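You operate a simulated robot arm through the tools that you are given. There is no shell and no other tool.

You run a simulated two-armed robot. Do the job below in one go: nothing can be reset, and whatever is moved stays where it is left.

Task
Swing both toggles over the glass and tighten their screws at 3.
Fine: on the glazed sample; blue driver, one run a screw, back in its holder after; more torque cracks the glass; fingers off the turning socket.

Only the result counts: the job must be done as asked and must still hold three seconds after the hand-in. Knocking over, shifting, dropping, spilling or breaking anything else fails it.

Robot
Two 7-joint arms with two-finger parallel grippers on one trunk that stands fixed in place. Base frame: the origin is at the foot of the trunk, x ahead of it, y to its left, z up. Lengths are in mm, angles in rad, forces in N, time in s.
The left shoulder is at [70, 188, 1265], the right one opposite. With the tool pointing down near the work surface each hand reaches from about 320 to 800 mm from the base axis, measured 20 degrees to its own side. Payload 3.91 kg a hand.
The tool frame of a hand sits at the grasp point between the pads (the TCP): z along the fingers, y along the line on which they close. The tips reach 30 mm beyond it. Largest opening 110 mm; finger width 20, thickness 10; the body of the gripper, 48 by 112 mm, starts 55 mm behind the TCP.
Orientation is that of the tool frame in the base frame, as a unit quaternion [x, y, z, w]. With the fingers straight down and closing along the base's y, the tool's x points along the base's -x, its y along +y and its z along -z.

Tools
- The arms move only by the tool send_rows. It takes "left_rows", "right_rows" or both (then of equal length, played together; a hand with none holds still); each is a list of rows, each an object (a shift or turn left out is 0, a gripper value left out holds the last) with "grip": the finger opening in m, from 0 to 0.11; "travel": the shift along the base's x, y, z in m, a list of three; "angular": the turn, a rotation vector about the base's x, y, z in rad, a list of three. In form: [{"grip": grip, "travel": [x, y, z], "angular": [ax, ay, az]}, ...]. A call has 1 to 20 rows; each row shifts and turns the commanded pose from where the row before left it. A row lasts 0.2 s, in which the tool goes at most 50 mm and 0.15 rad; a call with a longer step from one row to the next is refused whole, and so is a gripper value outside its range. Where a pose cannot be reached the arm comes as near as it can. A force on the tool above 90 N (or 10 N above the force at the start of the call, whichever is more), or a blocked arm, ends the call early, and 0.2 s more pass. Each finger travels about 72 mm/s and halts on what it meets, pressing with about 30 N; the grip force reading is that of the motor and also rises with nothing between the fingers. The clock runs only during rows and for 0.2 s after the last one: add rows that do not move to give the fingers time. The reply holds the time, the measured pose of the TCP, the force on the tool along the base axes, the opening and the grip force, in the units named above and with some noise, with the torque about the TCP (base axes, N m) and any sound that the robot's microphone picked up.
- Cameras (640 x 400 px; columns grow to the right, rows downward): "scene" is now at [129.6, 47.6, 1524.5]; the picture's right is [0.47, -0.88, 0.00], its down [-0.30, -0.16, -0.94] and it looks along [0.83, 0.44, -0.34] (base axes); focal length 218 px, centre (320, 200). "left" rides on the left gripper at [72, -17, -103] in its tool frame; the picture's right is [0.23, 0.97, 0.00], its down [-0.76, 0.18, -0.62] and it looks along [-0.61, 0.14, 0.78] (tool axes); focal length 222 px, centre (320, 200). "right" rides on the right gripper at [72, 17, -103] in its tool frame; the picture's right is [-0.23, 0.97, 0.00], its down [-0.76, -0.18, -0.62] and it looks along [-0.61, -0.14, 0.78] (tool axes); focal length 222 px, centre (320, 200). There is no depth. A picture from a camera that has moved, and an enlarged one, comes with that camera's place and axes in the base frame and with its lens. The place of the scene camera against the robot may be out by one fixed shift of up to 12 mm in any direction.
- snapshot(camera): a new picture of that camera. The clock stands still meanwhile.
- slide_trunk(by): slides the trunk up (or, below 0, down) by that many mm; the arms and the scene camera ride with it, the base frame stays. It gives what a move gives, with no picture.
- aim_head(pan, tilt): turns the head with the scene camera to pan (to the left, within 1.501 rad either way) and tilt (down, from -0.506 to 1.204), counted from straight ahead of the robot. It gives what a move gives.
- enlarge(camera, box): a new picture of the part [left, top, right, bottom] of that camera's present view, enlarged. The clock stands still meanwhile.
- hand_in(): hands the job in; it is judged then, once.

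Places have to be worked out from the pictures, the camera data and where the tool is seen. Open the grippers and draw the arms clear of the work before you hand the job in, unless the task says otherwise.

The tools are called as a command line: name --argument value ..., lists and objects as JSON in quotes. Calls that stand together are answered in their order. send_rows: Moves the arms, as the interface text tells. Its arguments: {"type":"object","properties":{"left_rows":{"type":"array"},"right_rows":{"type":"array"}},"required":[]} The other tools are called the same way: slide_trunk (by) slides the trunk up or down; aim_head (pan, tilt) turns the head that bears the scene camera; snapshot (camera) takes a picture; enlarge (camera, box) takes an enlarged picture of a part of a camera's view; hand_in () hands the job in.

At the start:

```text
time_s: 0.0
left_tcp_pos: [317.8, 472.0, 1359.2]
left_ee_rot: [0.0, 1.0, 0.0, 0.0]
left_ft_force: [-0.4, -0.6, 0.4]
left_ft_torque: [-0.01, 0.02, 0.02]
left_width: 110.1
left_gripper_force: 0.1
right_tcp_pos: [315.0, 27.9, 1442.9]
right_ee_rot: [0.0, 1.0, 0.002, 0.0]
right_ft_force: [0.0, 0.3, -1.1]
right_ft_torque: [-0.02, -0.02, -0.04]
right_width: 110.0
right_gripper_force: 0.0
trunk travel left (down, up): [-775.0, 165.0]
head pan, tilt: [0.487, 0.346]
```

scene: 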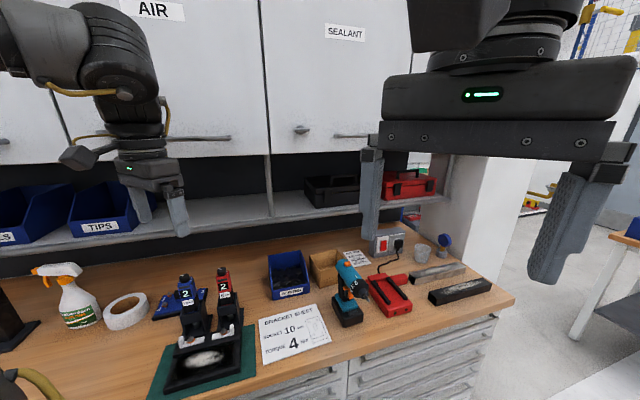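
right: 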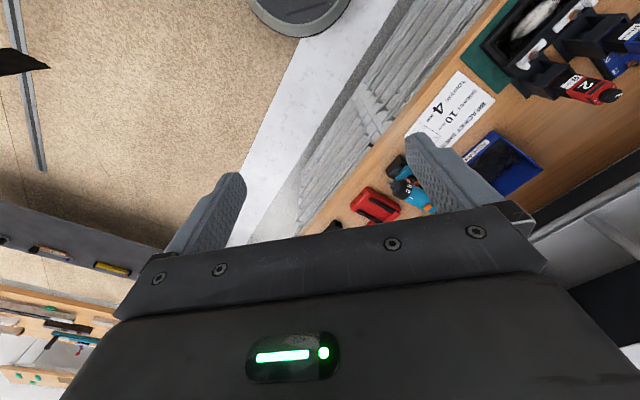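
left: 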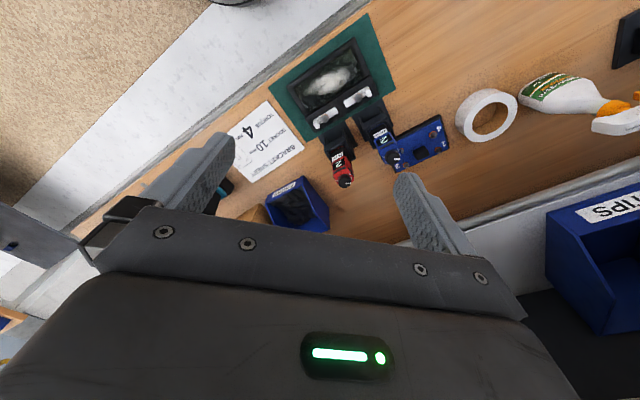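

The scene shows a green mat with a black frame (the glazed sample), two drivers (blue, red) standing in holders behind it. I'll enlarge the views before moving anything.

enlarge --camera "scene" --box '[130, 250, 290, 400]'

enlarge --camera "left" --box '[260, 20, 460, 190]'

enlarge --camera "right" --box '[400, 0, 640, 150]'

```text
2.67 times, centred on (210, 325) of scene
camera zoom: at [129.6, 47.6, 1524.5], right [0.47, -0.88, 0.0], down [-0.3, -0.16, -0.94], along [0.83, 0.44, -0.34], focal length 580 px, centre (613, -133)
```

zoom: 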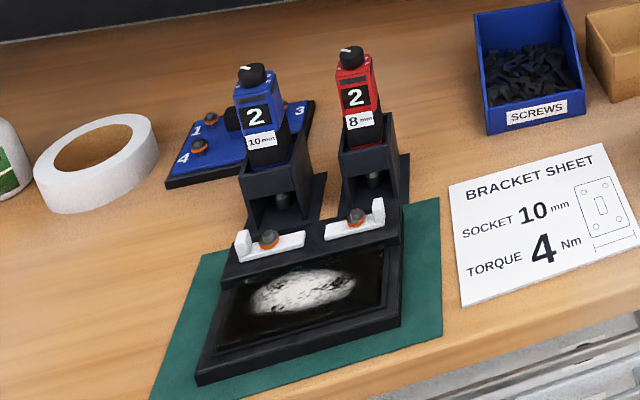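

```text
2.35 times, centred on (360, 105) of left
camera zoom: at [245.7, 454.1, 1461.2], right [-0.23, 0.97, 0.0], down [0.76, 0.18, 0.62], along [0.61, 0.14, -0.78], focal length 523 px, centre (226, 424)
```

zoom: 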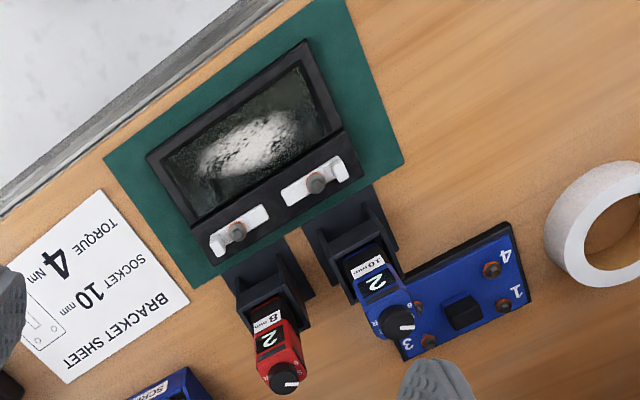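

```text
2.67 times, centred on (520, 75) of right
camera zoom: at [241.9, 44.1, 1545.3], right [0.23, 0.97, 0.0], down [0.76, -0.18, 0.62], along [0.61, -0.14, -0.78], focal length 592 px, centre (-213, 533)
```

zoom: 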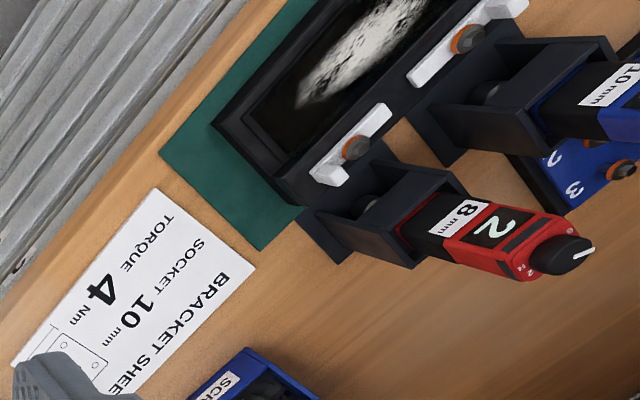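

From two views I place the screws at about (352,562,948) and (411,501,952), the blue driver's knob at (398,624,1102) and the red one's at (471,553,1101). I bring the left hand closer (still well above everything) to see the blue driver's dial.

send_rows --left_rows '[{"travel": [0, 27, -32]}, {"travel": [0, 27, -32]}]'

```text
refused: 27 is not a number from -1.5 to 1.5
```

The travel values are in metres, so I resend the move scaled accordingly.

send_rows --left_rows '[{"travel": [0.001, 0.027, -0.032]}, {"travel": [0.001, 0.027, -0.032]}, {"travel": [0.001, 0.027, -0.032]}, {"travel": [0.001, 0.027, -0.032]}, {"travel": [0.001, 0.027, -0.032]}]'

snapshot --camera "left"

enlarge --camera "left" --box '[240, 130, 400, 230]'

```text
time_s: 1.2
left_tcp_pos: [323.0, 610.4, 1196.7]
left_ee_rot: [0.0, 1.0, -0.001, 0.0]
left_ft_force: [0.1, -0.1, -0.7]
left_ft_torque: [-0.04, 0.01, -0.01]
left_width: 110.0
left_gripper_force: 0.0
right_tcp_pos: [314.9, 30.6, 1442.6]
right_ee_rot: [0.0, 1.0, 0.0, -0.002]
right_ft_force: [0.9, 1.1, -0.7]
right_ft_torque: [-0.03, 0.02, -0.04]
right_width: 109.9
right_gripper_force: 0.1
trunk travel left (down, up): [-775.0, 165.0]
head pan, tilt: [0.487, 0.346]
```

```text
taken
camera left: at [250.7, 592.9, 1298.4], right [-0.23, 0.97, 0.0], down [0.76, 0.18, 0.62], along [0.61, 0.14, -0.78], focal length 222 px, centre (320, 200)
```

left: 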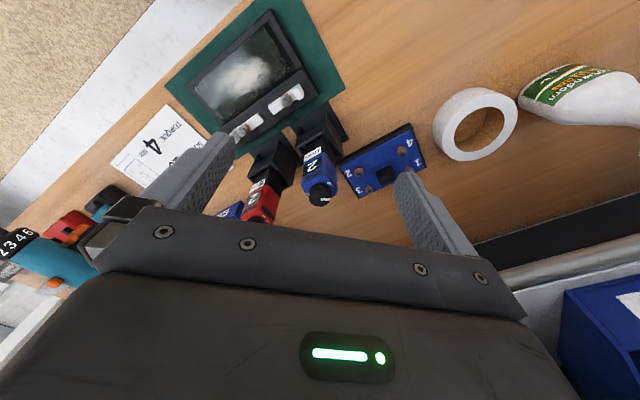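

```text
4.00 times, centred on (320, 180) of left
camera zoom: at [250.7, 592.9, 1298.4], right [-0.23, 0.97, 0.0], down [0.76, 0.18, 0.62], along [0.61, 0.14, -0.78], focal length 888 px, centre (320, 280)
```

zoom: 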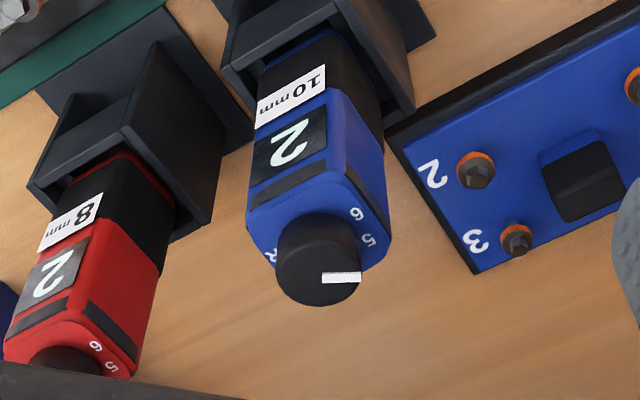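

The dial carries numbers around a knob with a white pointer, but I can't see all of them. I tilt the left hand so its camera looks straight down on the dial.

send_rows --left_rows '[{"travel": [0.014, 0.006, 0.004], "angular": [0, 0.133, 0]}, {"travel": [0.014, 0.006, 0.002], "angular": [0, 0.133, 0]}, {"travel": [0.014, 0.006, 0.002], "angular": [0, 0.133, 0]}, {"travel": [0.014, 0.006, 0], "angular": [0, 0.133, 0]}, {"travel": [0.012, 0.006, 0], "angular": [0, 0.133, 0]}]'

snapshot --camera "left"

enlarge --camera "left" --box '[240, 130, 400, 230]'

```text
time_s: 2.2
left_tcp_pos: [294.1, 643.1, 1212.0]
left_ee_rot: [0.066, 0.98, -0.024, -0.185]
left_ft_force: [-1.5, 2.1, 1.3]
left_ft_torque: [-0.07, -0.21, 0.02]
left_width: 110.1
left_gripper_force: 0.1
left hand out of reach, approached as far as the arm can: row 4
right_tcp_pos: [294.6, 46.8, 1415.1]
right_ee_rot: [-0.019, 1.0, -0.018, 0.002]
right_ft_force: [-1.1, 0.5, 0.9]
right_ft_torque: [0.01, -0.16, 0.02]
right_width: 110.1
right_gripper_force: 0.1
trunk travel left (down, up): [-775.0, 165.0]
head pan, tilt: [0.487, 0.346]
stopped in row 4 (left hand): the arm was blocked; the commanded pose is now the measured one
```

```text
taken
camera left: at [263.6, 637.1, 1334.3], right [-0.09, 1.0, 0.01], down [0.95, 0.08, 0.29], along [0.29, 0.04, -0.96], focal length 222 px, centre (320, 200)
```

left: 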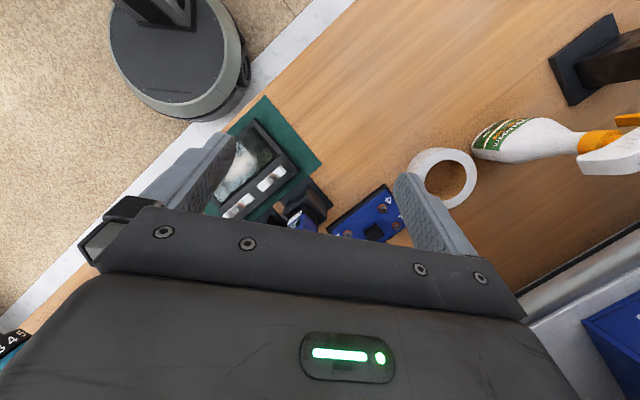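

```text
4.00 times, centred on (320, 180) of left
camera zoom: at [263.6, 637.1, 1334.3], right [-0.09, 1.0, 0.01], down [0.95, 0.08, 0.29], along [0.29, 0.04, -0.96], focal length 888 px, centre (320, 280)
```

zoom: 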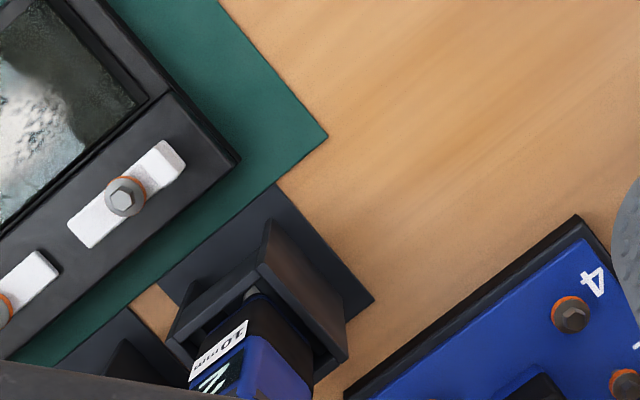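

The left arm got blocked and the right hand shifted too, so the arms may be touching. I check with the scene camera.

snapshot --camera "scene"

snapshot --camera "right"

```text
taken
camera scene: at [-35.3, 42.9, 1548.7], right [0.46, -0.88, 0.05], down [-0.2, -0.16, -0.97], along [0.86, 0.44, -0.24], focal length 218 px, centre (320, 200)
```

scene: 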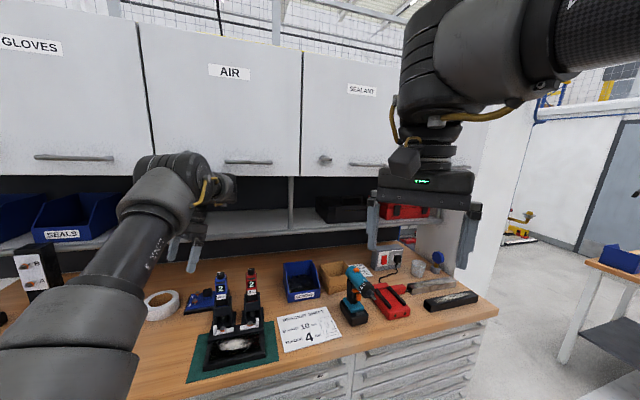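

```text
taken
camera right: at [220.2, 65.7, 1516.6], right [0.19, 0.98, -0.04], down [0.77, -0.13, 0.63], along [0.62, -0.15, -0.77], focal length 222 px, centre (320, 200)
```

right: 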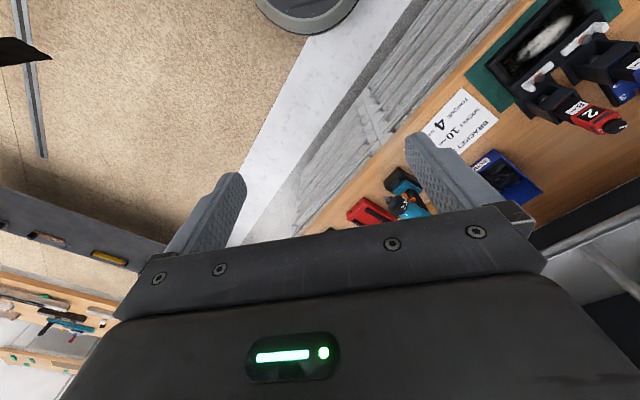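

The camera data show the trunk leaned back when I tilted the hand, so tilting toward the robot is a poor posture. I return the hand to fingers-down, with a yaw of about +0.76 so that it squares with the sample and driver.

send_rows --left_rows '[{"angular": [0.016, -0.125, 0.044]}, {"travel": [0.005, -0.01, 0.01], "angular": [0.016, -0.125, 0.044]}, {"travel": [0.005, -0.01, 0.01], "angular": [0.016, -0.125, 0.044]}, {"travel": [0.005, -0.01, 0.01]}]'

snapshot --camera "scene"

```text
time_s: 2.5
left_tcp_pos: [483.7, 647.5, 1120.7]
left_ee_rot: [-0.002, 0.963, -0.006, -0.27]
left_ft_force: [-180.6, -36.0, 62.4]
left_ft_torque: [5.63, -12.26, 8.42]
left_width: 109.5
left_gripper_force: 0.1
right_tcp_pos: [558.3, 40.7, 1307.9]
right_ee_rot: [-0.006, 0.995, -0.012, -0.098]
right_ft_force: [12.5, -14.3, -10.6]
right_ft_torque: [1.16, 1.23, -0.29]
right_width: 109.9
right_gripper_force: 0.2
trunk travel left (down, up): [-775.0, 165.0]
head pan, tilt: [0.487, 0.346]
stopped in row 1 (right hand): the arm was blocked; the commanded pose is now the measured one
```

```text
taken
camera scene: at [209.7, 47.7, 1520.6], right [0.47, -0.88, -0.03], down [-0.35, -0.16, -0.92], along [0.81, 0.45, -0.38], focal length 218 px, centre (320, 200)
```

scene: 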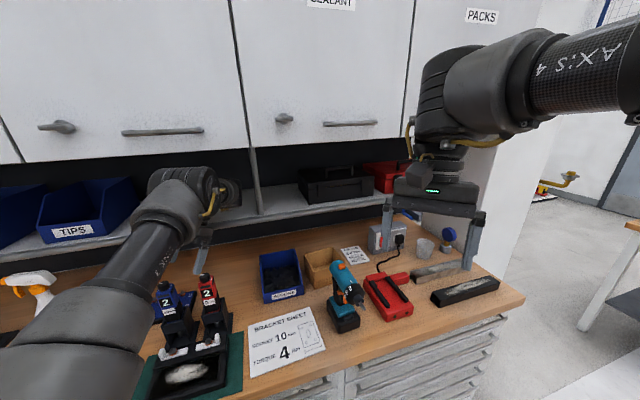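

The trunk swung forward and the left hand reads a large force. I look at the left camera before any more motion.

snapshot --camera "left"

enlarge --camera "scene" --box '[80, 160, 320, 400]'

```text
taken
camera left: at [476.7, 631.8, 1245.4], right [-0.2, 0.97, 0.11], down [0.97, 0.19, 0.13], along [0.11, 0.13, -0.99], focal length 222 px, centre (320, 200)
```

left: 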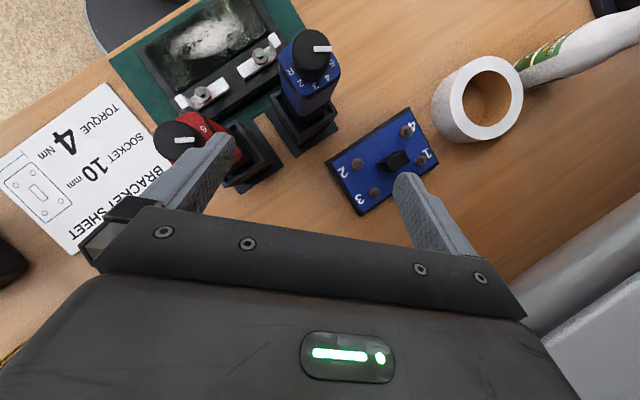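

```text
1.67 times, centred on (200, 280) of scene
camera zoom: at [209.7, 47.7, 1520.6], right [0.47, -0.88, -0.03], down [-0.35, -0.16, -0.92], along [0.81, 0.45, -0.38], focal length 362 px, centre (520, 67)
```

zoom: 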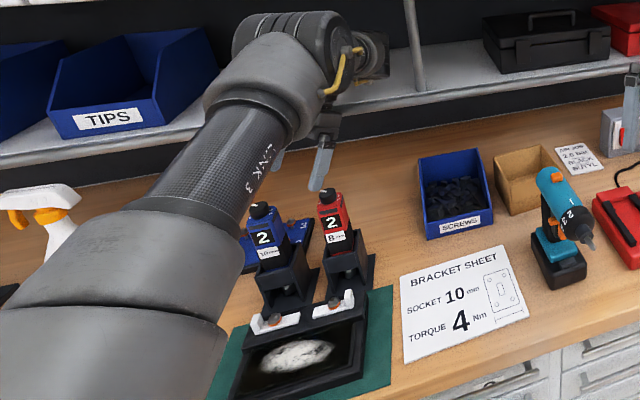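

Nothing seems knocked over; the hand is near the shelf, and this view shows the dial from above. I enlarge it while the clock stands still.

enlarge --camera "left" --box '[260, 20, 360, 90]'

enlarge --camera "left" --box '[140, 90, 300, 200]'

enlarge --camera "left" --box '[140, 0, 340, 130]'

```text
5.71 times, centred on (310, 55) of left
camera zoom: at [476.7, 631.8, 1245.4], right [-0.2, 0.97, 0.11], down [0.97, 0.19, 0.13], along [0.11, 0.13, -0.99], focal length 1269 px, centre (377, 1029)
```

zoom: 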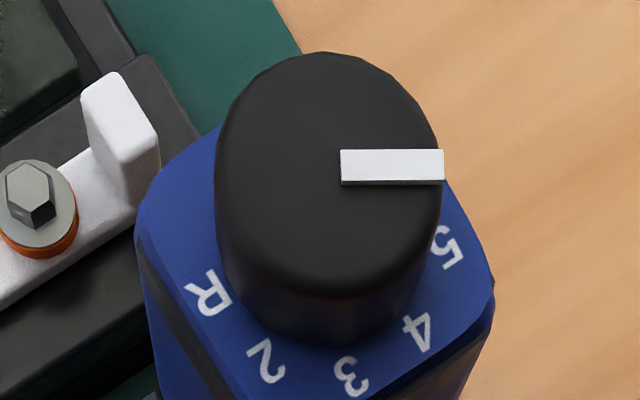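

```text
3.64 times, centred on (220, 145) of left
camera zoom: at [476.7, 631.8, 1245.4], right [-0.2, 0.97, 0.11], down [0.97, 0.19, 0.13], along [0.11, 0.13, -0.99], focal length 808 px, centre (684, 400)
```

zoom: 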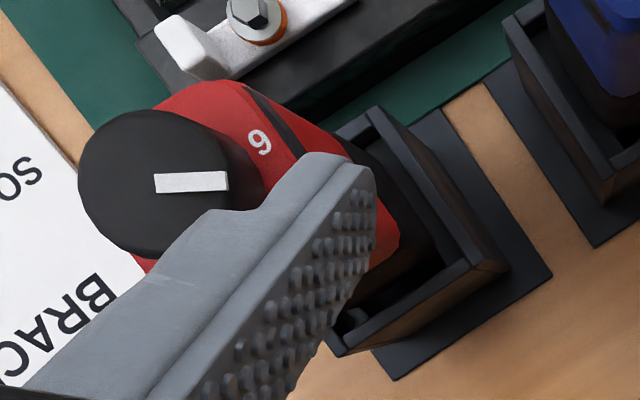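

```text
3.08 times, centred on (240, 65) of left
camera zoom: at [476.7, 631.8, 1245.4], right [-0.2, 0.97, 0.11], down [0.97, 0.19, 0.13], along [0.11, 0.13, -0.99], focal length 684 px, centre (566, 615)
```

zoom: 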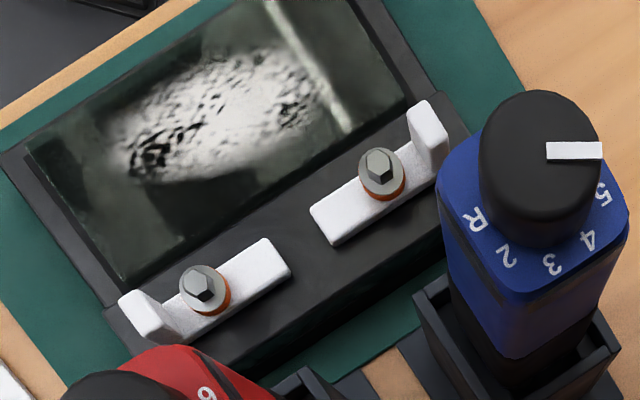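

The dial reads R-2-3-4-5-6 with the pointer near 5, and the drivers are still in their holders. The trunk is rocking, probably because the forearm met the cabinet; I lift and draw back gently while undoing the tilt.

send_rows --left_rows '[{"travel": [-0.015, 0, 0.045], "angular": [0, -0.1, 0]}, {"travel": [-0.03, -0.01, 0.035], "angular": [0, -0.1, 0]}]'

snapshot --camera "scene"

snapshot --camera "left"

```text
time_s: 3.0
left_tcp_pos: [457.3, 610.3, 1122.7]
left_ee_rot: [-0.004, 0.961, -0.047, -0.274]
left_ft_force: [5.9, 5.1, 8.1]
left_ft_torque: [-0.34, 0.0, 0.19]
left_width: 109.9
left_gripper_force: 0.2
right_tcp_pos: [523.7, -13.1, 1411.1]
right_ee_rot: [0.083, 0.994, 0.039, 0.052]
right_ft_force: [1.3, -4.9, 2.1]
right_ft_torque: [0.33, 0.14, 0.03]
right_width: 109.9
right_gripper_force: 0.1
trunk travel left (down, up): [-775.0, 165.0]
head pan, tilt: [0.487, 0.346]
stopped in row 2 (left hand): the arm was blocked; the commanded pose is now the measured one
```

```text
taken
camera scene: at [307.2, 8.5, 1519.4], right [0.43, -0.9, -0.07], down [-0.41, -0.13, -0.9], along [0.8, 0.42, -0.42], focal length 218 px, centre (320, 200)
```

scene: 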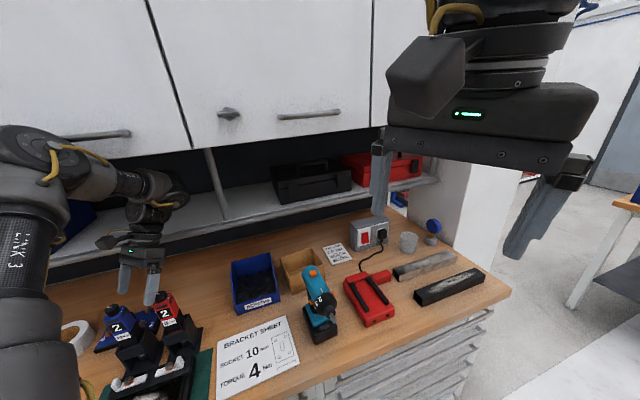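

```text
taken
camera left: at [450.7, 603.0, 1247.8], right [-0.23, 0.97, 0.03], down [0.97, 0.22, 0.11], along [0.1, 0.06, -0.99], focal length 222 px, centre (320, 200)
```

left: 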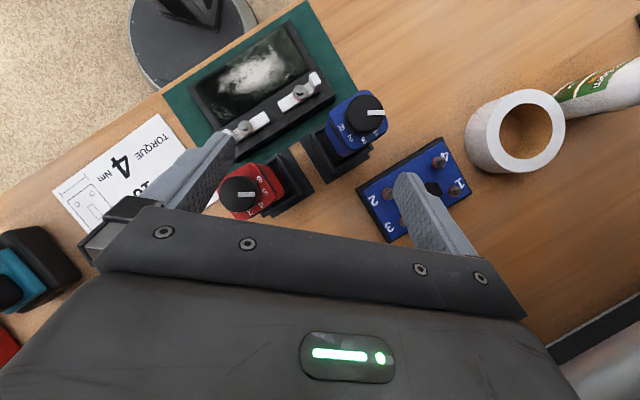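

The trunk is leaning forward further (scene camera at x=307) while the left hand is not in contact. I lift the left hand and pull the right one back, one row only, to see how the trunk behaves.

send_rows --left_rows '[{"travel": [-0.02, 0, 0.045]}]' --right_rows '[{"travel": [-0.04, 0, 0]}]'

snapshot --camera "scene"

snapshot --camera "left"

```text
time_s: 3.3
left_tcp_pos: [296.8, 653.4, 1089.4]
left_ee_rot: [-0.061, 0.937, -0.082, -0.335]
left_ft_force: [2.0, 0.7, 1.4]
left_ft_torque: [-0.01, 0.1, 0.01]
left_width: 110.0
left_gripper_force: 0.0
right_tcp_pos: [426.6, 13.3, 1435.7]
right_ee_rot: [0.083, 0.992, 0.05, 0.084]
right_ft_force: [0.9, 0.7, -0.2]
right_ft_torque: [-0.02, 0.1, 0.0]
right_width: 109.8
right_gripper_force: 0.1
trunk travel left (down, up): [-775.0, 165.0]
head pan, tilt: [0.487, 0.346]
stopped in row 1 (left hand): the arm was blocked; the commanded pose is now the measured one
```

```text
taken
camera scene: at [276.2, 48.5, 1524.6], right [0.47, -0.88, -0.04], down [-0.39, -0.16, -0.91], along [0.79, 0.44, -0.42], focal length 218 px, centre (320, 200)
```

scene: 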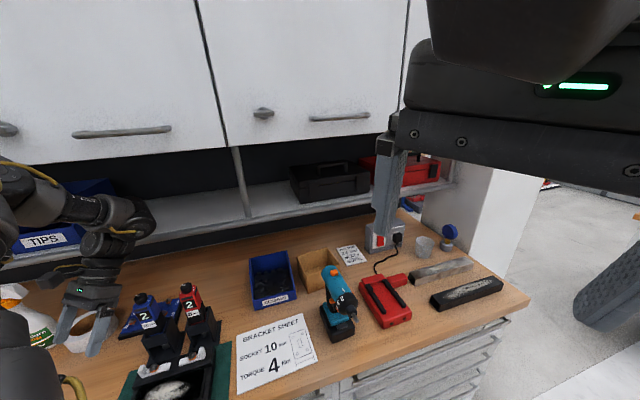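

```text
taken
camera left: at [307.5, 650.0, 1215.4], right [-0.34, 0.94, 0.03], down [0.94, 0.34, -0.03], along [-0.04, 0.02, -1.0], focal length 222 px, centre (320, 200)
```

left: 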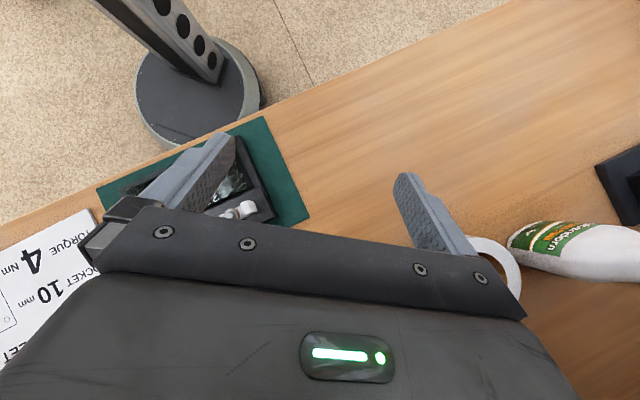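

The trunk keeps swaying and the arm reads as blocked without contact, so more arm commands only feed the sway. I let time pass by aiming the head at the work, with the arms holding.

aim_head --pan 0.9 --tilt 0.6

snapshot --camera "scene"

snapshot --camera "left"

```text
time_s: 4.2
left_tcp_pos: [336.0, 650.1, 1122.4]
left_ee_rot: [-0.017, 0.963, -0.07, -0.258]
left_ft_force: [-0.5, 0.9, -0.4]
left_ft_torque: [0.04, 0.04, -0.03]
left_width: 110.0
left_gripper_force: 0.1
right_tcp_pos: [402.2, 39.2, 1418.1]
right_ee_rot: [0.059, 0.994, 0.031, 0.088]
right_ft_force: [1.0, -0.2, -1.4]
right_ft_torque: [0.06, 0.08, 0.01]
right_width: 110.0
right_gripper_force: 0.1
trunk travel left (down, up): [-775.0, 165.0]
head pan, tilt: [0.901, 0.6]
```

```text
taken
camera scene: at [151.4, 76.8, 1498.1], right [0.78, -0.62, -0.02], down [-0.38, -0.45, -0.81], along [0.5, 0.64, -0.59], focal length 218 px, centre (320, 200)
```

scene: 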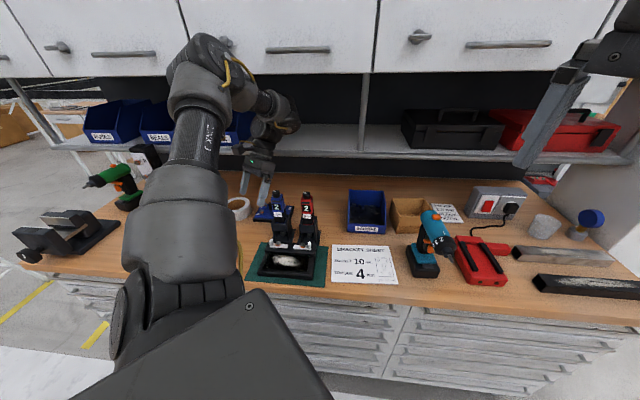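

```text
taken
camera left: at [325.9, 646.7, 1248.8], right [-0.26, 0.96, -0.01], down [0.96, 0.26, 0.13], along [0.13, 0.03, -0.99], focal length 222 px, centre (320, 200)
```

left: 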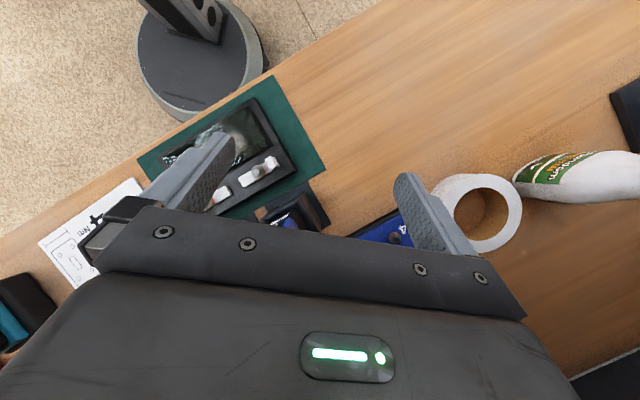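

The sway is dying down (camera back near x=151). I let it settle a bit longer with another small head move.

aim_head --pan 0.95 --tilt 0.7

aim_head --pan 0.9 --tilt 0.7

snapshot --camera "scene"

```text
time_s: 4.8
left_tcp_pos: [240.2, 647.7, 1123.9]
left_ee_rot: [-0.012, 0.966, -0.076, -0.248]
left_ft_force: [2.5, -1.4, -1.5]
left_ft_torque: [0.1, 0.22, -0.11]
left_width: 110.4
left_gripper_force: 0.0
right_tcp_pos: [290.9, 34.8, 1437.9]
right_ee_rot: [0.053, 0.991, 0.035, 0.122]
right_ft_force: [0.6, 2.1, -0.2]
right_ft_torque: [-0.16, 0.08, 0.04]
right_width: 110.2
right_gripper_force: 0.1
trunk travel left (down, up): [-775.0, 165.0]
head pan, tilt: [0.949, 0.7]
```

```text
time_s: 5.5
left_tcp_pos: [326.0, 649.3, 1134.4]
left_ee_rot: [-0.019, 0.965, -0.07, -0.251]
left_ft_force: [-0.9, -0.3, 1.4]
left_ft_torque: [-0.02, -0.02, -0.02]
left_width: 110.1
left_gripper_force: 0.1
right_tcp_pos: [388.7, 37.5, 1429.2]
right_ee_rot: [0.059, 0.993, 0.034, 0.094]
right_ft_force: [0.6, 0.1, -0.2]
right_ft_torque: [0.06, -0.04, -0.01]
right_width: 110.2
right_gripper_force: 0.0
trunk travel left (down, up): [-775.0, 165.0]
head pan, tilt: [0.901, 0.7]
```

```text
taken
camera scene: at [159.0, 71.6, 1493.3], right [0.78, -0.62, -0.03], down [-0.43, -0.51, -0.75], along [0.45, 0.6, -0.66], focal length 218 px, centre (320, 200)
```

scene: 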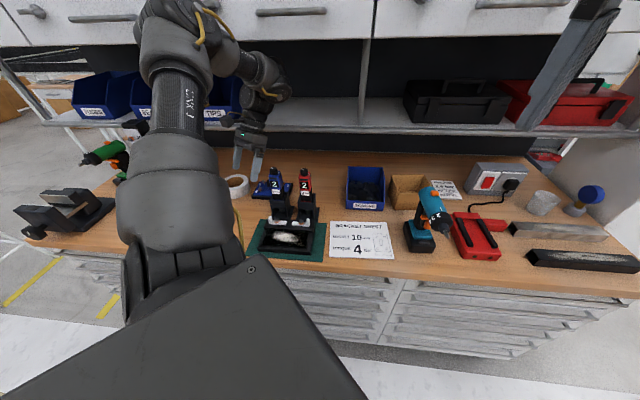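

The trunk is still rocking by several centimetres, slowly decaying. I keep waiting with small head moves.

aim_head --pan 0.95 --tilt 0.7

aim_head --pan 0.95 --tilt 0.7

aim_head --pan 0.95 --tilt 0.7

aim_head --pan 0.95 --tilt 0.7

```text
time_s: 6.1
left_tcp_pos: [262.2, 647.7, 1149.3]
left_ee_rot: [-0.018, 0.973, -0.071, -0.22]
left_ft_force: [-0.2, 1.0, 0.8]
left_ft_torque: [0.0, 0.0, -0.02]
left_width: 109.8
left_gripper_force: 0.0
right_tcp_pos: [307.1, 34.6, 1448.5]
right_ee_rot: [0.057, 0.99, 0.038, 0.124]
right_ft_force: [-0.3, 0.6, 0.4]
right_ft_torque: [-0.01, 0.03, -0.01]
right_width: 110.1
right_gripper_force: 0.1
trunk travel left (down, up): [-775.0, 165.0]
head pan, tilt: [0.949, 0.7]
```

```text
time_s: 6.7
left_tcp_pos: [266.9, 649.6, 1146.0]
left_ee_rot: [-0.018, 0.971, -0.072, -0.226]
left_ft_force: [-0.4, 0.9, 0.6]
left_ft_torque: [0.0, -0.06, 0.0]
left_width: 110.2
left_gripper_force: 0.0
right_tcp_pos: [315.9, 35.2, 1444.9]
right_ee_rot: [0.057, 0.99, 0.037, 0.121]
right_ft_force: [-1.8, 0.8, 1.2]
right_ft_torque: [-0.03, -0.09, -0.01]
right_width: 110.0
right_gripper_force: 0.1
trunk travel left (down, up): [-775.0, 165.0]
head pan, tilt: [0.949, 0.7]
```

```text
time_s: 7.3
left_tcp_pos: [279.5, 647.7, 1140.7]
left_ee_rot: [-0.019, 0.97, -0.07, -0.232]
left_ft_force: [0.1, 0.7, -0.4]
left_ft_torque: [-0.01, -0.09, 0.0]
left_width: 109.8
left_gripper_force: 0.1
right_tcp_pos: [330.4, 35.2, 1439.0]
right_ee_rot: [0.057, 0.991, 0.037, 0.115]
right_ft_force: [0.1, 0.1, 0.5]
right_ft_torque: [-0.03, -0.07, 0.0]
right_width: 110.0
right_gripper_force: 0.0
trunk travel left (down, up): [-775.0, 165.0]
head pan, tilt: [0.949, 0.7]
```

```text
time_s: 7.9
left_tcp_pos: [281.3, 646.9, 1142.0]
left_ee_rot: [-0.02, 0.97, -0.07, -0.232]
left_ft_force: [0.5, 0.2, -0.2]
left_ft_torque: [0.0, -0.03, 0.01]
left_width: 110.0
left_gripper_force: 0.3
right_tcp_pos: [334.8, 34.3, 1438.9]
right_ee_rot: [0.057, 0.991, 0.036, 0.113]
right_ft_force: [0.0, -0.2, 0.2]
right_ft_torque: [0.01, -0.06, -0.02]
right_width: 109.9
right_gripper_force: 0.1
trunk travel left (down, up): [-775.0, 165.0]
head pan, tilt: [0.949, 0.7]
```

The sway has nearly stopped. I check the state of the bench and of the camera.

snapshot --camera "scene"

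enlarge --camera "scene" --box '[210, 140, 350, 260]'

snapshot --camera "left"

```text
taken
camera scene: at [94.7, 70.6, 1492.8], right [0.81, -0.58, 0.0], down [-0.37, -0.52, -0.77], along [0.45, 0.62, -0.64], focal length 218 px, centre (320, 200)
```

scene: 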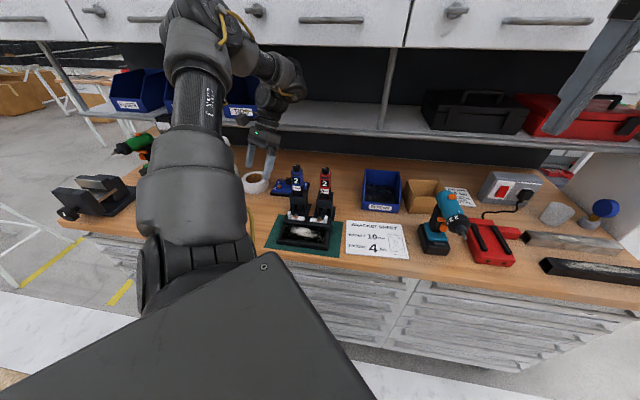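

```text
3.33 times, centred on (280, 200) of scene
camera zoom: at [94.7, 70.6, 1492.8], right [0.81, -0.58, 0.0], down [-0.37, -0.52, -0.77], along [0.45, 0.62, -0.64], focal length 725 px, centre (453, 200)
```

zoom: 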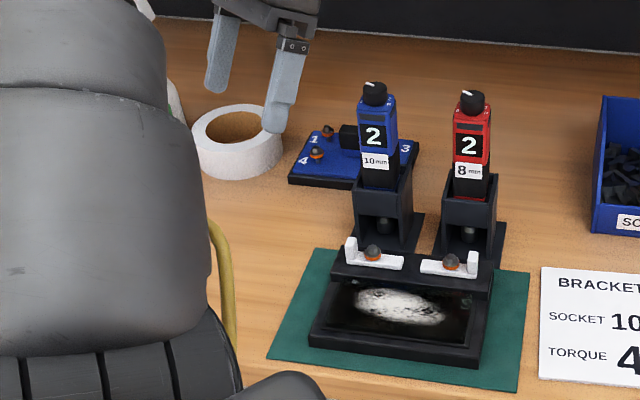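

```text
taken
camera left: at [265.7, 643.5, 1267.1], right [-0.27, 0.96, -0.02], down [0.95, 0.27, 0.18], along [0.18, 0.03, -0.98], focal length 222 px, centre (320, 200)
```

left: 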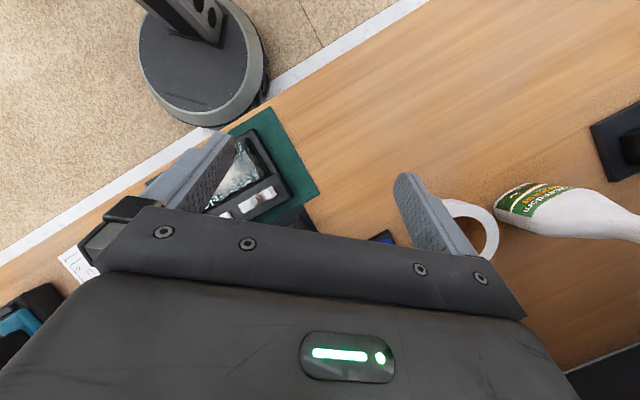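

The bench is intact and the trunk is steady. I start straightening the hand with one small row and read back how it follows.

send_rows --left_rows '[{"travel": [-0.004, -0.002, 0.02], "angular": [0.01, -0.06, 0]}, {}]'

```text
time_s: 8.2
left_tcp_pos: [283.9, 649.9, 1148.5]
left_ee_rot: [-0.02, 0.972, -0.068, -0.223]
left_ft_force: [0.6, -0.9, -0.1]
left_ft_torque: [0.01, 0.03, -0.03]
left_width: 109.9
left_gripper_force: 0.1
right_tcp_pos: [337.3, 36.5, 1438.8]
right_ee_rot: [0.057, 0.991, 0.037, 0.111]
right_ft_force: [0.7, -0.1, -0.6]
right_ft_torque: [-0.04, 0.02, -0.02]
right_width: 110.4
right_gripper_force: 0.0
trunk travel left (down, up): [-775.0, 165.0]
head pan, tilt: [0.949, 0.7]
stopped in row 1 (right hand): the arm was blocked; the commanded pose is now the measured one
```

The right hand's stale command tripped that; both are now re-synced at rest. I continue straightening the left hand slowly.

send_rows --left_rows '[{"travel": [0, -0.002, 0.006], "angular": [0.014, -0.04, -0.003]}, {"travel": [0, -0.004, 0.006], "angular": [0.014, -0.05, -0.003]}, {"travel": [0, -0.005, 0.006], "angular": [0.014, -0.05, -0.003]}, {"travel": [0, -0.005, 0.006], "angular": [0.014, -0.05, -0.003]}]'

```text
time_s: 9.2
left_tcp_pos: [281.2, 632.4, 1174.4]
left_ee_rot: [-0.012, 0.991, -0.041, -0.128]
left_ft_force: [0.2, -0.3, 0.9]
left_ft_torque: [-0.01, -0.05, -0.02]
left_width: 110.1
left_gripper_force: 0.0
right_tcp_pos: [333.5, 36.1, 1438.8]
right_ee_rot: [0.056, 0.991, 0.038, 0.113]
right_ft_force: [-0.6, 0.0, 0.4]
right_ft_torque: [0.01, 0.02, 0.0]
right_width: 110.0
right_gripper_force: 0.0
trunk travel left (down, up): [-775.0, 165.0]
head pan, tilt: [0.949, 0.7]
```

That works smoothly. I finish straightening and add the yaw so the fingers close along the sample's rail.

send_rows --left_rows '[{"travel": [0, -0.004, 0.005], "angular": [0.017, -0.051, -0.005]}, {"travel": [0, -0.005, 0.005], "angular": [0.017, -0.051, -0.005]}, {"travel": [0.002, -0.005, 0.005], "angular": [0.017, -0.051, -0.005]}, {"travel": [0.002, -0.005, 0.005], "angular": [0.017, -0.051, -0.005]}, {"travel": [0.002, -0.005, 0.005], "angular": [0.015, -0.053, -0.005]}, {"travel": [0.003, 0, 0], "angular": [0, 0, 0.06]}, {"travel": [0.003, 0, 0], "angular": [0, 0, 0.1]}, {"travel": [0.003, 0, 0], "angular": [0, 0, 0.1]}, {"travel": [0.003, 0, 0], "angular": [0, 0, 0.1]}, {}]'

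snapshot --camera "scene"

snapshot --camera "left"

```text
time_s: 11.4
left_tcp_pos: [300.3, 609.1, 1198.2]
left_ee_rot: [-0.18, 0.984, 0.0, 0.0]
left_ft_force: [0.0, -0.3, -0.4]
left_ft_torque: [-0.01, 0.0, -0.03]
left_width: 109.7
left_gripper_force: 0.1
right_tcp_pos: [336.5, 36.3, 1439.0]
right_ee_rot: [0.057, 0.991, 0.037, 0.113]
right_ft_force: [1.0, -0.3, -0.5]
right_ft_torque: [0.04, -0.03, 0.01]
right_width: 109.9
right_gripper_force: 0.0
trunk travel left (down, up): [-775.0, 165.0]
head pan, tilt: [0.949, 0.7]
```

```text
taken
camera scene: at [96.9, 70.3, 1492.6], right [0.81, -0.58, 0.0], down [-0.38, -0.52, -0.76], along [0.45, 0.62, -0.64], focal length 218 px, centre (320, 200)
```

scene: 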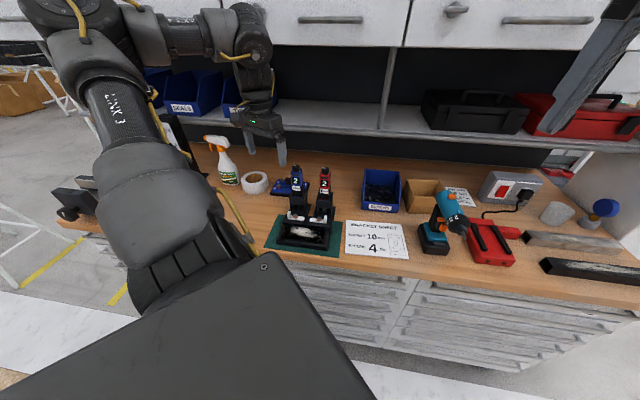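

```text
taken
camera left: at [239.6, 566.3, 1300.6], right [-0.56, 0.83, 0.0], down [0.65, 0.44, 0.62], along [0.52, 0.35, -0.78], focal length 222 px, centre (320, 200)
```

left: 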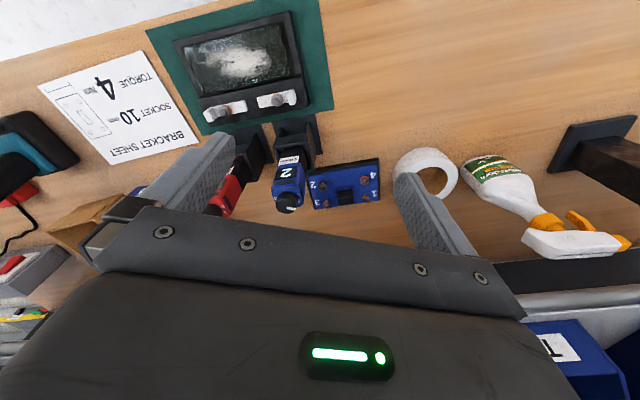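

The hand is upright again with a yaw of about 0.36. The toggles and blue driver are in view; I enlarge them.

enlarge --camera "left" --box '[195, 75, 315, 150]'

enlarge --camera "left" --box '[250, 140, 330, 220]'

enlarge --camera "scene" --box '[260, 155, 350, 255]'

```text
5.33 times, centred on (255, 112) of left
camera zoom: at [239.6, 566.3, 1300.6], right [-0.56, 0.83, 0.0], down [0.65, 0.44, 0.62], along [0.52, 0.35, -0.78], focal length 1185 px, centre (667, 667)
```

zoom: 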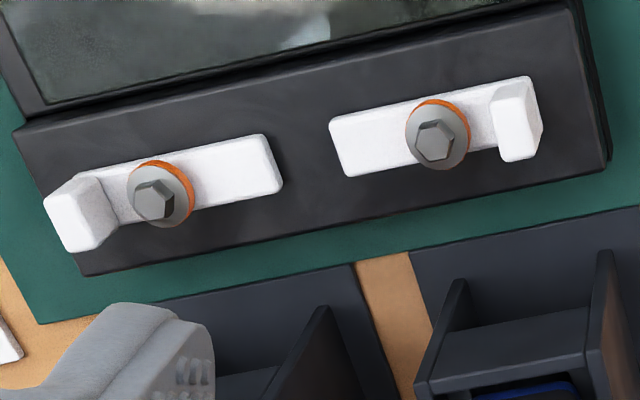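

```text
5.00 times, centred on (290, 180) of left
camera zoom: at [239.6, 566.3, 1300.6], right [-0.56, 0.83, 0.0], down [0.65, 0.44, 0.62], along [0.52, 0.35, -0.78], focal length 1111 px, centre (470, 300)
```

zoom: 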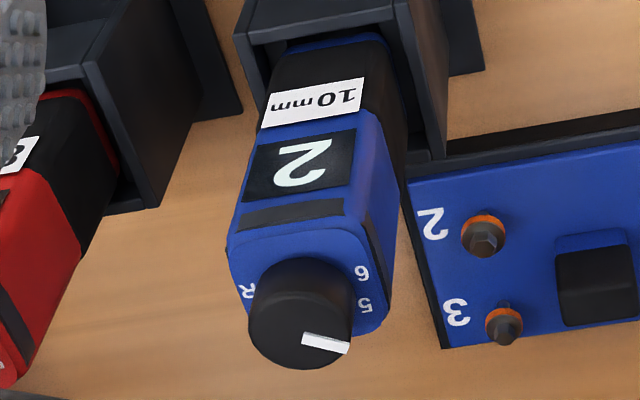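

```text
4.00 times, centred on (305, 205) of scene
camera zoom: at [96.9, 70.3, 1492.6], right [0.81, -0.58, 0.0], down [-0.38, -0.52, -0.76], along [0.45, 0.62, -0.64], focal length 870 px, centre (380, 180)
```

zoom: 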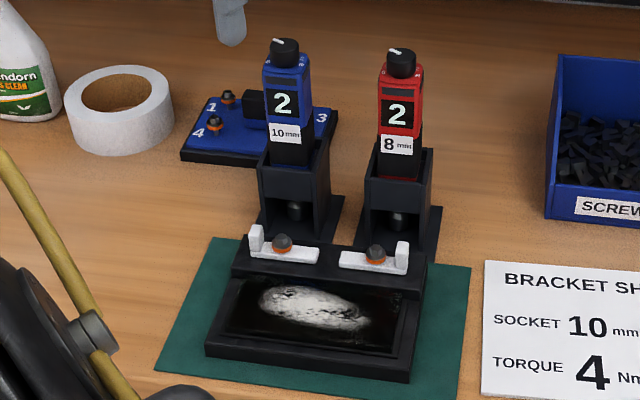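

Both toggles have an upright tab on the outer end and a plain nose pointing inward; the pivot-to-glass distance is about 22 mm, so the nose must swing forward (tab to the back). I move in slowly to get a second, closer view.

send_rows --left_rows '[{"travel": [0.002, -0.008, -0.006], "angular": [0, 0, 0.03]}, {"travel": [0.003, -0.014, -0.011], "angular": [0, 0, 0.04]}, {"travel": [0.003, -0.014, -0.011], "angular": [0, 0, 0.04]}, {"travel": [0.003, -0.014, -0.011], "angular": [0, 0, 0.04]}, {"travel": [0.003, -0.014, -0.011], "angular": [0, 0, 0.04]}, {"travel": [0.003, -0.014, -0.011], "angular": [0, 0, 0.04]}, {"travel": [0.003, -0.014, -0.011], "angular": [0, 0, 0.04]}, {"travel": [0.003, -0.014, -0.011], "angular": [0, 0, 0.04]}, {"travel": [0.003, -0.014, -0.011], "angular": [0, 0, 0.04]}, {"travel": [0.003, -0.014, -0.011], "angular": [0, 0, 0.04]}, {"travel": [0.001, -0.005, -0.004], "angular": [0, 0, 0.012]}, {}, {}]'

snapshot --camera "left"

snapshot --camera "scene"

```text
time_s: 14.2
left_tcp_pos: [322.5, 503.3, 1115.2]
left_ee_rot: [-0.335, 0.942, 0.0, 0.0]
left_ft_force: [0.0, 0.3, 0.3]
left_ft_torque: [0.03, -0.01, -0.05]
left_width: 110.1
left_gripper_force: 0.1
left hand out of reach, approached as far as the arm can: row 9, 10, 11
right_tcp_pos: [336.3, 35.1, 1438.1]
right_ee_rot: [0.058, 0.991, 0.036, 0.114]
right_ft_force: [0.0, -0.5, 0.2]
right_ft_torque: [-0.01, 0.0, 0.03]
right_width: 110.1
right_gripper_force: 0.1
trunk travel left (down, up): [-775.0, 165.0]
head pan, tilt: [0.949, 0.7]
```

```text
taken
camera left: at [278.1, 442.7, 1216.0], right [-0.79, 0.61, 0.0], down [0.48, 0.62, 0.62], along [0.38, 0.49, -0.78], focal length 222 px, centre (320, 200)
```

left: 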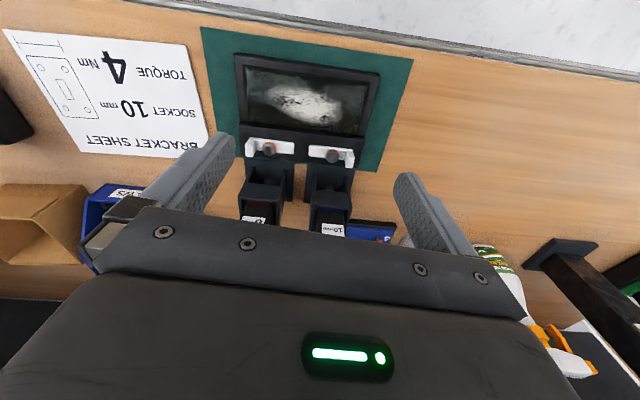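

```text
taken
camera scene: at [96.6, 69.1, 1492.7], right [0.81, -0.58, 0.0], down [-0.38, -0.52, -0.77], along [0.45, 0.62, -0.64], focal length 218 px, centre (320, 200)
```

scene: 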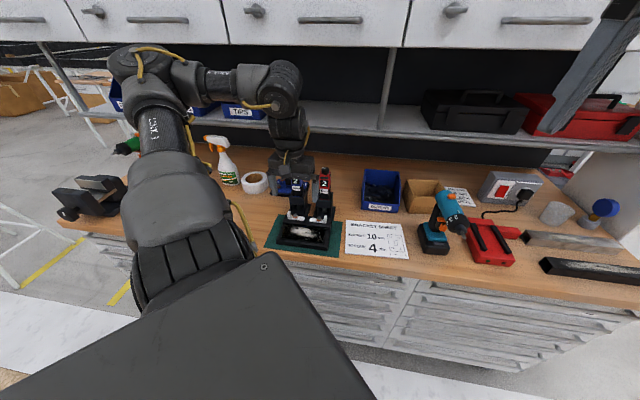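

The arm reports the last rows as out of reach (the elbow is folding too tightly), but it stayed calm. From here I enlarge the toggles and driver.

enlarge --camera "left" --box '[230, 125, 370, 175]'

enlarge --camera "left" --box '[230, 40, 390, 140]'

enlarge --camera "left" --box '[230, 145, 370, 240]'

```text
4.57 times, centred on (300, 150) of left
camera zoom: at [278.1, 442.7, 1216.0], right [-0.79, 0.61, 0.0], down [0.48, 0.62, 0.62], along [0.38, 0.49, -0.78], focal length 1015 px, centre (411, 429)
```

zoom: 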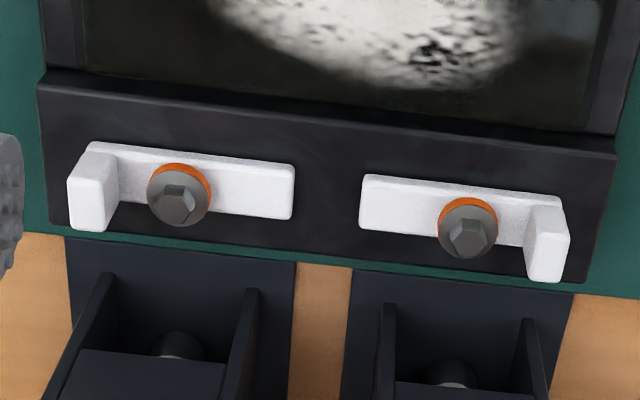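

```text
4.00 times, centred on (310, 90) of left
camera zoom: at [278.1, 442.7, 1216.0], right [-0.79, 0.61, 0.0], down [0.48, 0.62, 0.62], along [0.38, 0.49, -0.78], focal length 888 px, centre (360, 640)
```

zoom: 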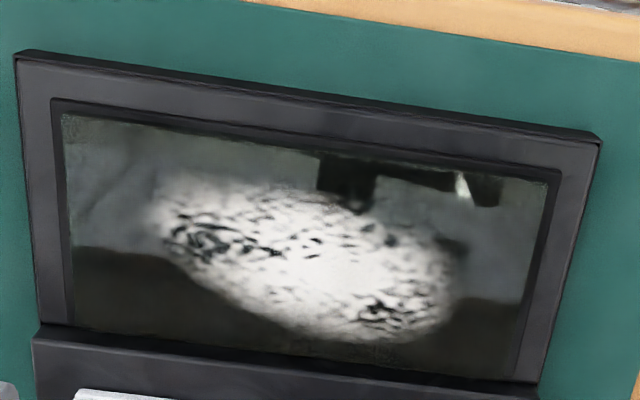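

```text
4.21 times, centred on (300, 192) of left
camera zoom: at [278.1, 442.7, 1216.0], right [-0.79, 0.61, 0.0], down [0.48, 0.62, 0.62], along [0.38, 0.49, -0.78], focal length 935 px, centre (404, 232)
```

zoom: 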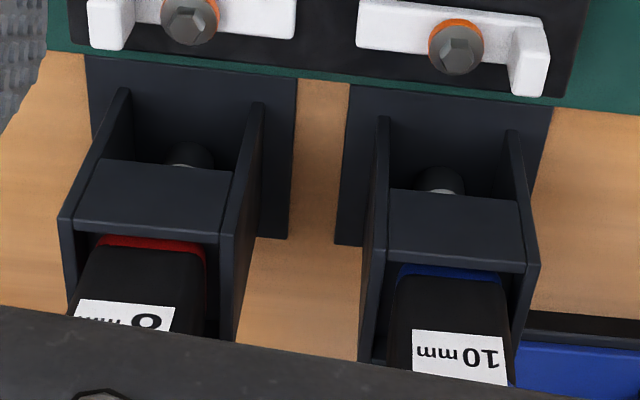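

I refine: screws at (351,564,953) and (411,506,953), rail direction ≈45°, tab tops z≈963, rail top z≈932, tabs about 24 mm outside each screw; the dial pointer is at 5, with labels 40° apart, so 3 is 80° clockwise. I move the closed hand above the glass side of the left tab.

send_rows --left_rows '[{"grip": 0.0, "travel": [-0.001, 0.008, -0.003]}, {"travel": [-0.001, 0.012, -0.005]}, {"travel": [-0.001, 0.012, -0.005]}, {"travel": [-0.001, 0.012, -0.005]}, {"travel": [-0.001, 0.012, -0.005]}, {"travel": [-0.001, 0.012, -0.005]}, {"travel": [-0.001, 0.012, -0.005]}, {"travel": [-0.003, 0.012, -0.005]}, {"travel": [0, 0.002, -0.002]}, {}]'

snapshot --camera "left"

enlarge --camera "scene" --box '[240, 130, 360, 260]'

```text
time_s: 16.4
left_tcp_pos: [311.8, 596.6, 1073.7]
left_ee_rot: [-0.335, 0.942, -0.001, -0.001]
left_ft_force: [0.1, 0.9, -0.1]
left_ft_torque: [0.02, -0.01, 0.02]
left_width: 0.0
left_gripper_force: 29.8
right_tcp_pos: [336.8, 35.1, 1438.9]
right_ee_rot: [0.058, 0.991, 0.037, 0.112]
right_ft_force: [0.8, -0.2, -0.4]
right_ft_torque: [-0.01, -0.04, -0.05]
right_width: 110.1
right_gripper_force: 0.0
trunk travel left (down, up): [-775.0, 165.0]
head pan, tilt: [0.949, 0.7]
```

```text
taken
camera left: at [267.9, 536.8, 1175.3], right [-0.79, 0.61, 0.0], down [0.48, 0.62, 0.62], along [0.38, 0.49, -0.78], focal length 222 px, centre (320, 200)
```

left: 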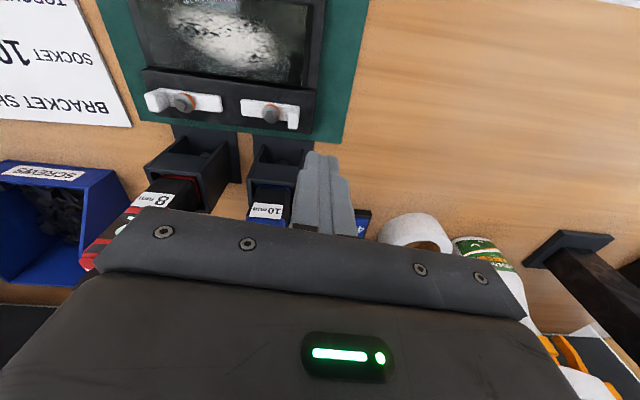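

```text
3.08 times, centred on (300, 195) of scene
camera zoom: at [96.8, 70.0, 1492.6], right [0.81, -0.58, 0.0], down [-0.38, -0.52, -0.76], along [0.45, 0.62, -0.64], focal length 669 px, centre (382, 215)
```

zoom: 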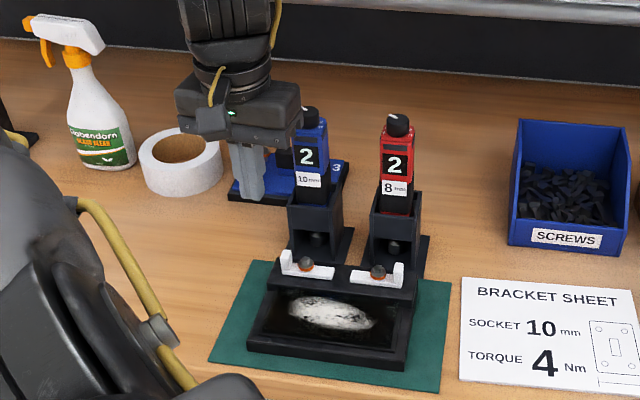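

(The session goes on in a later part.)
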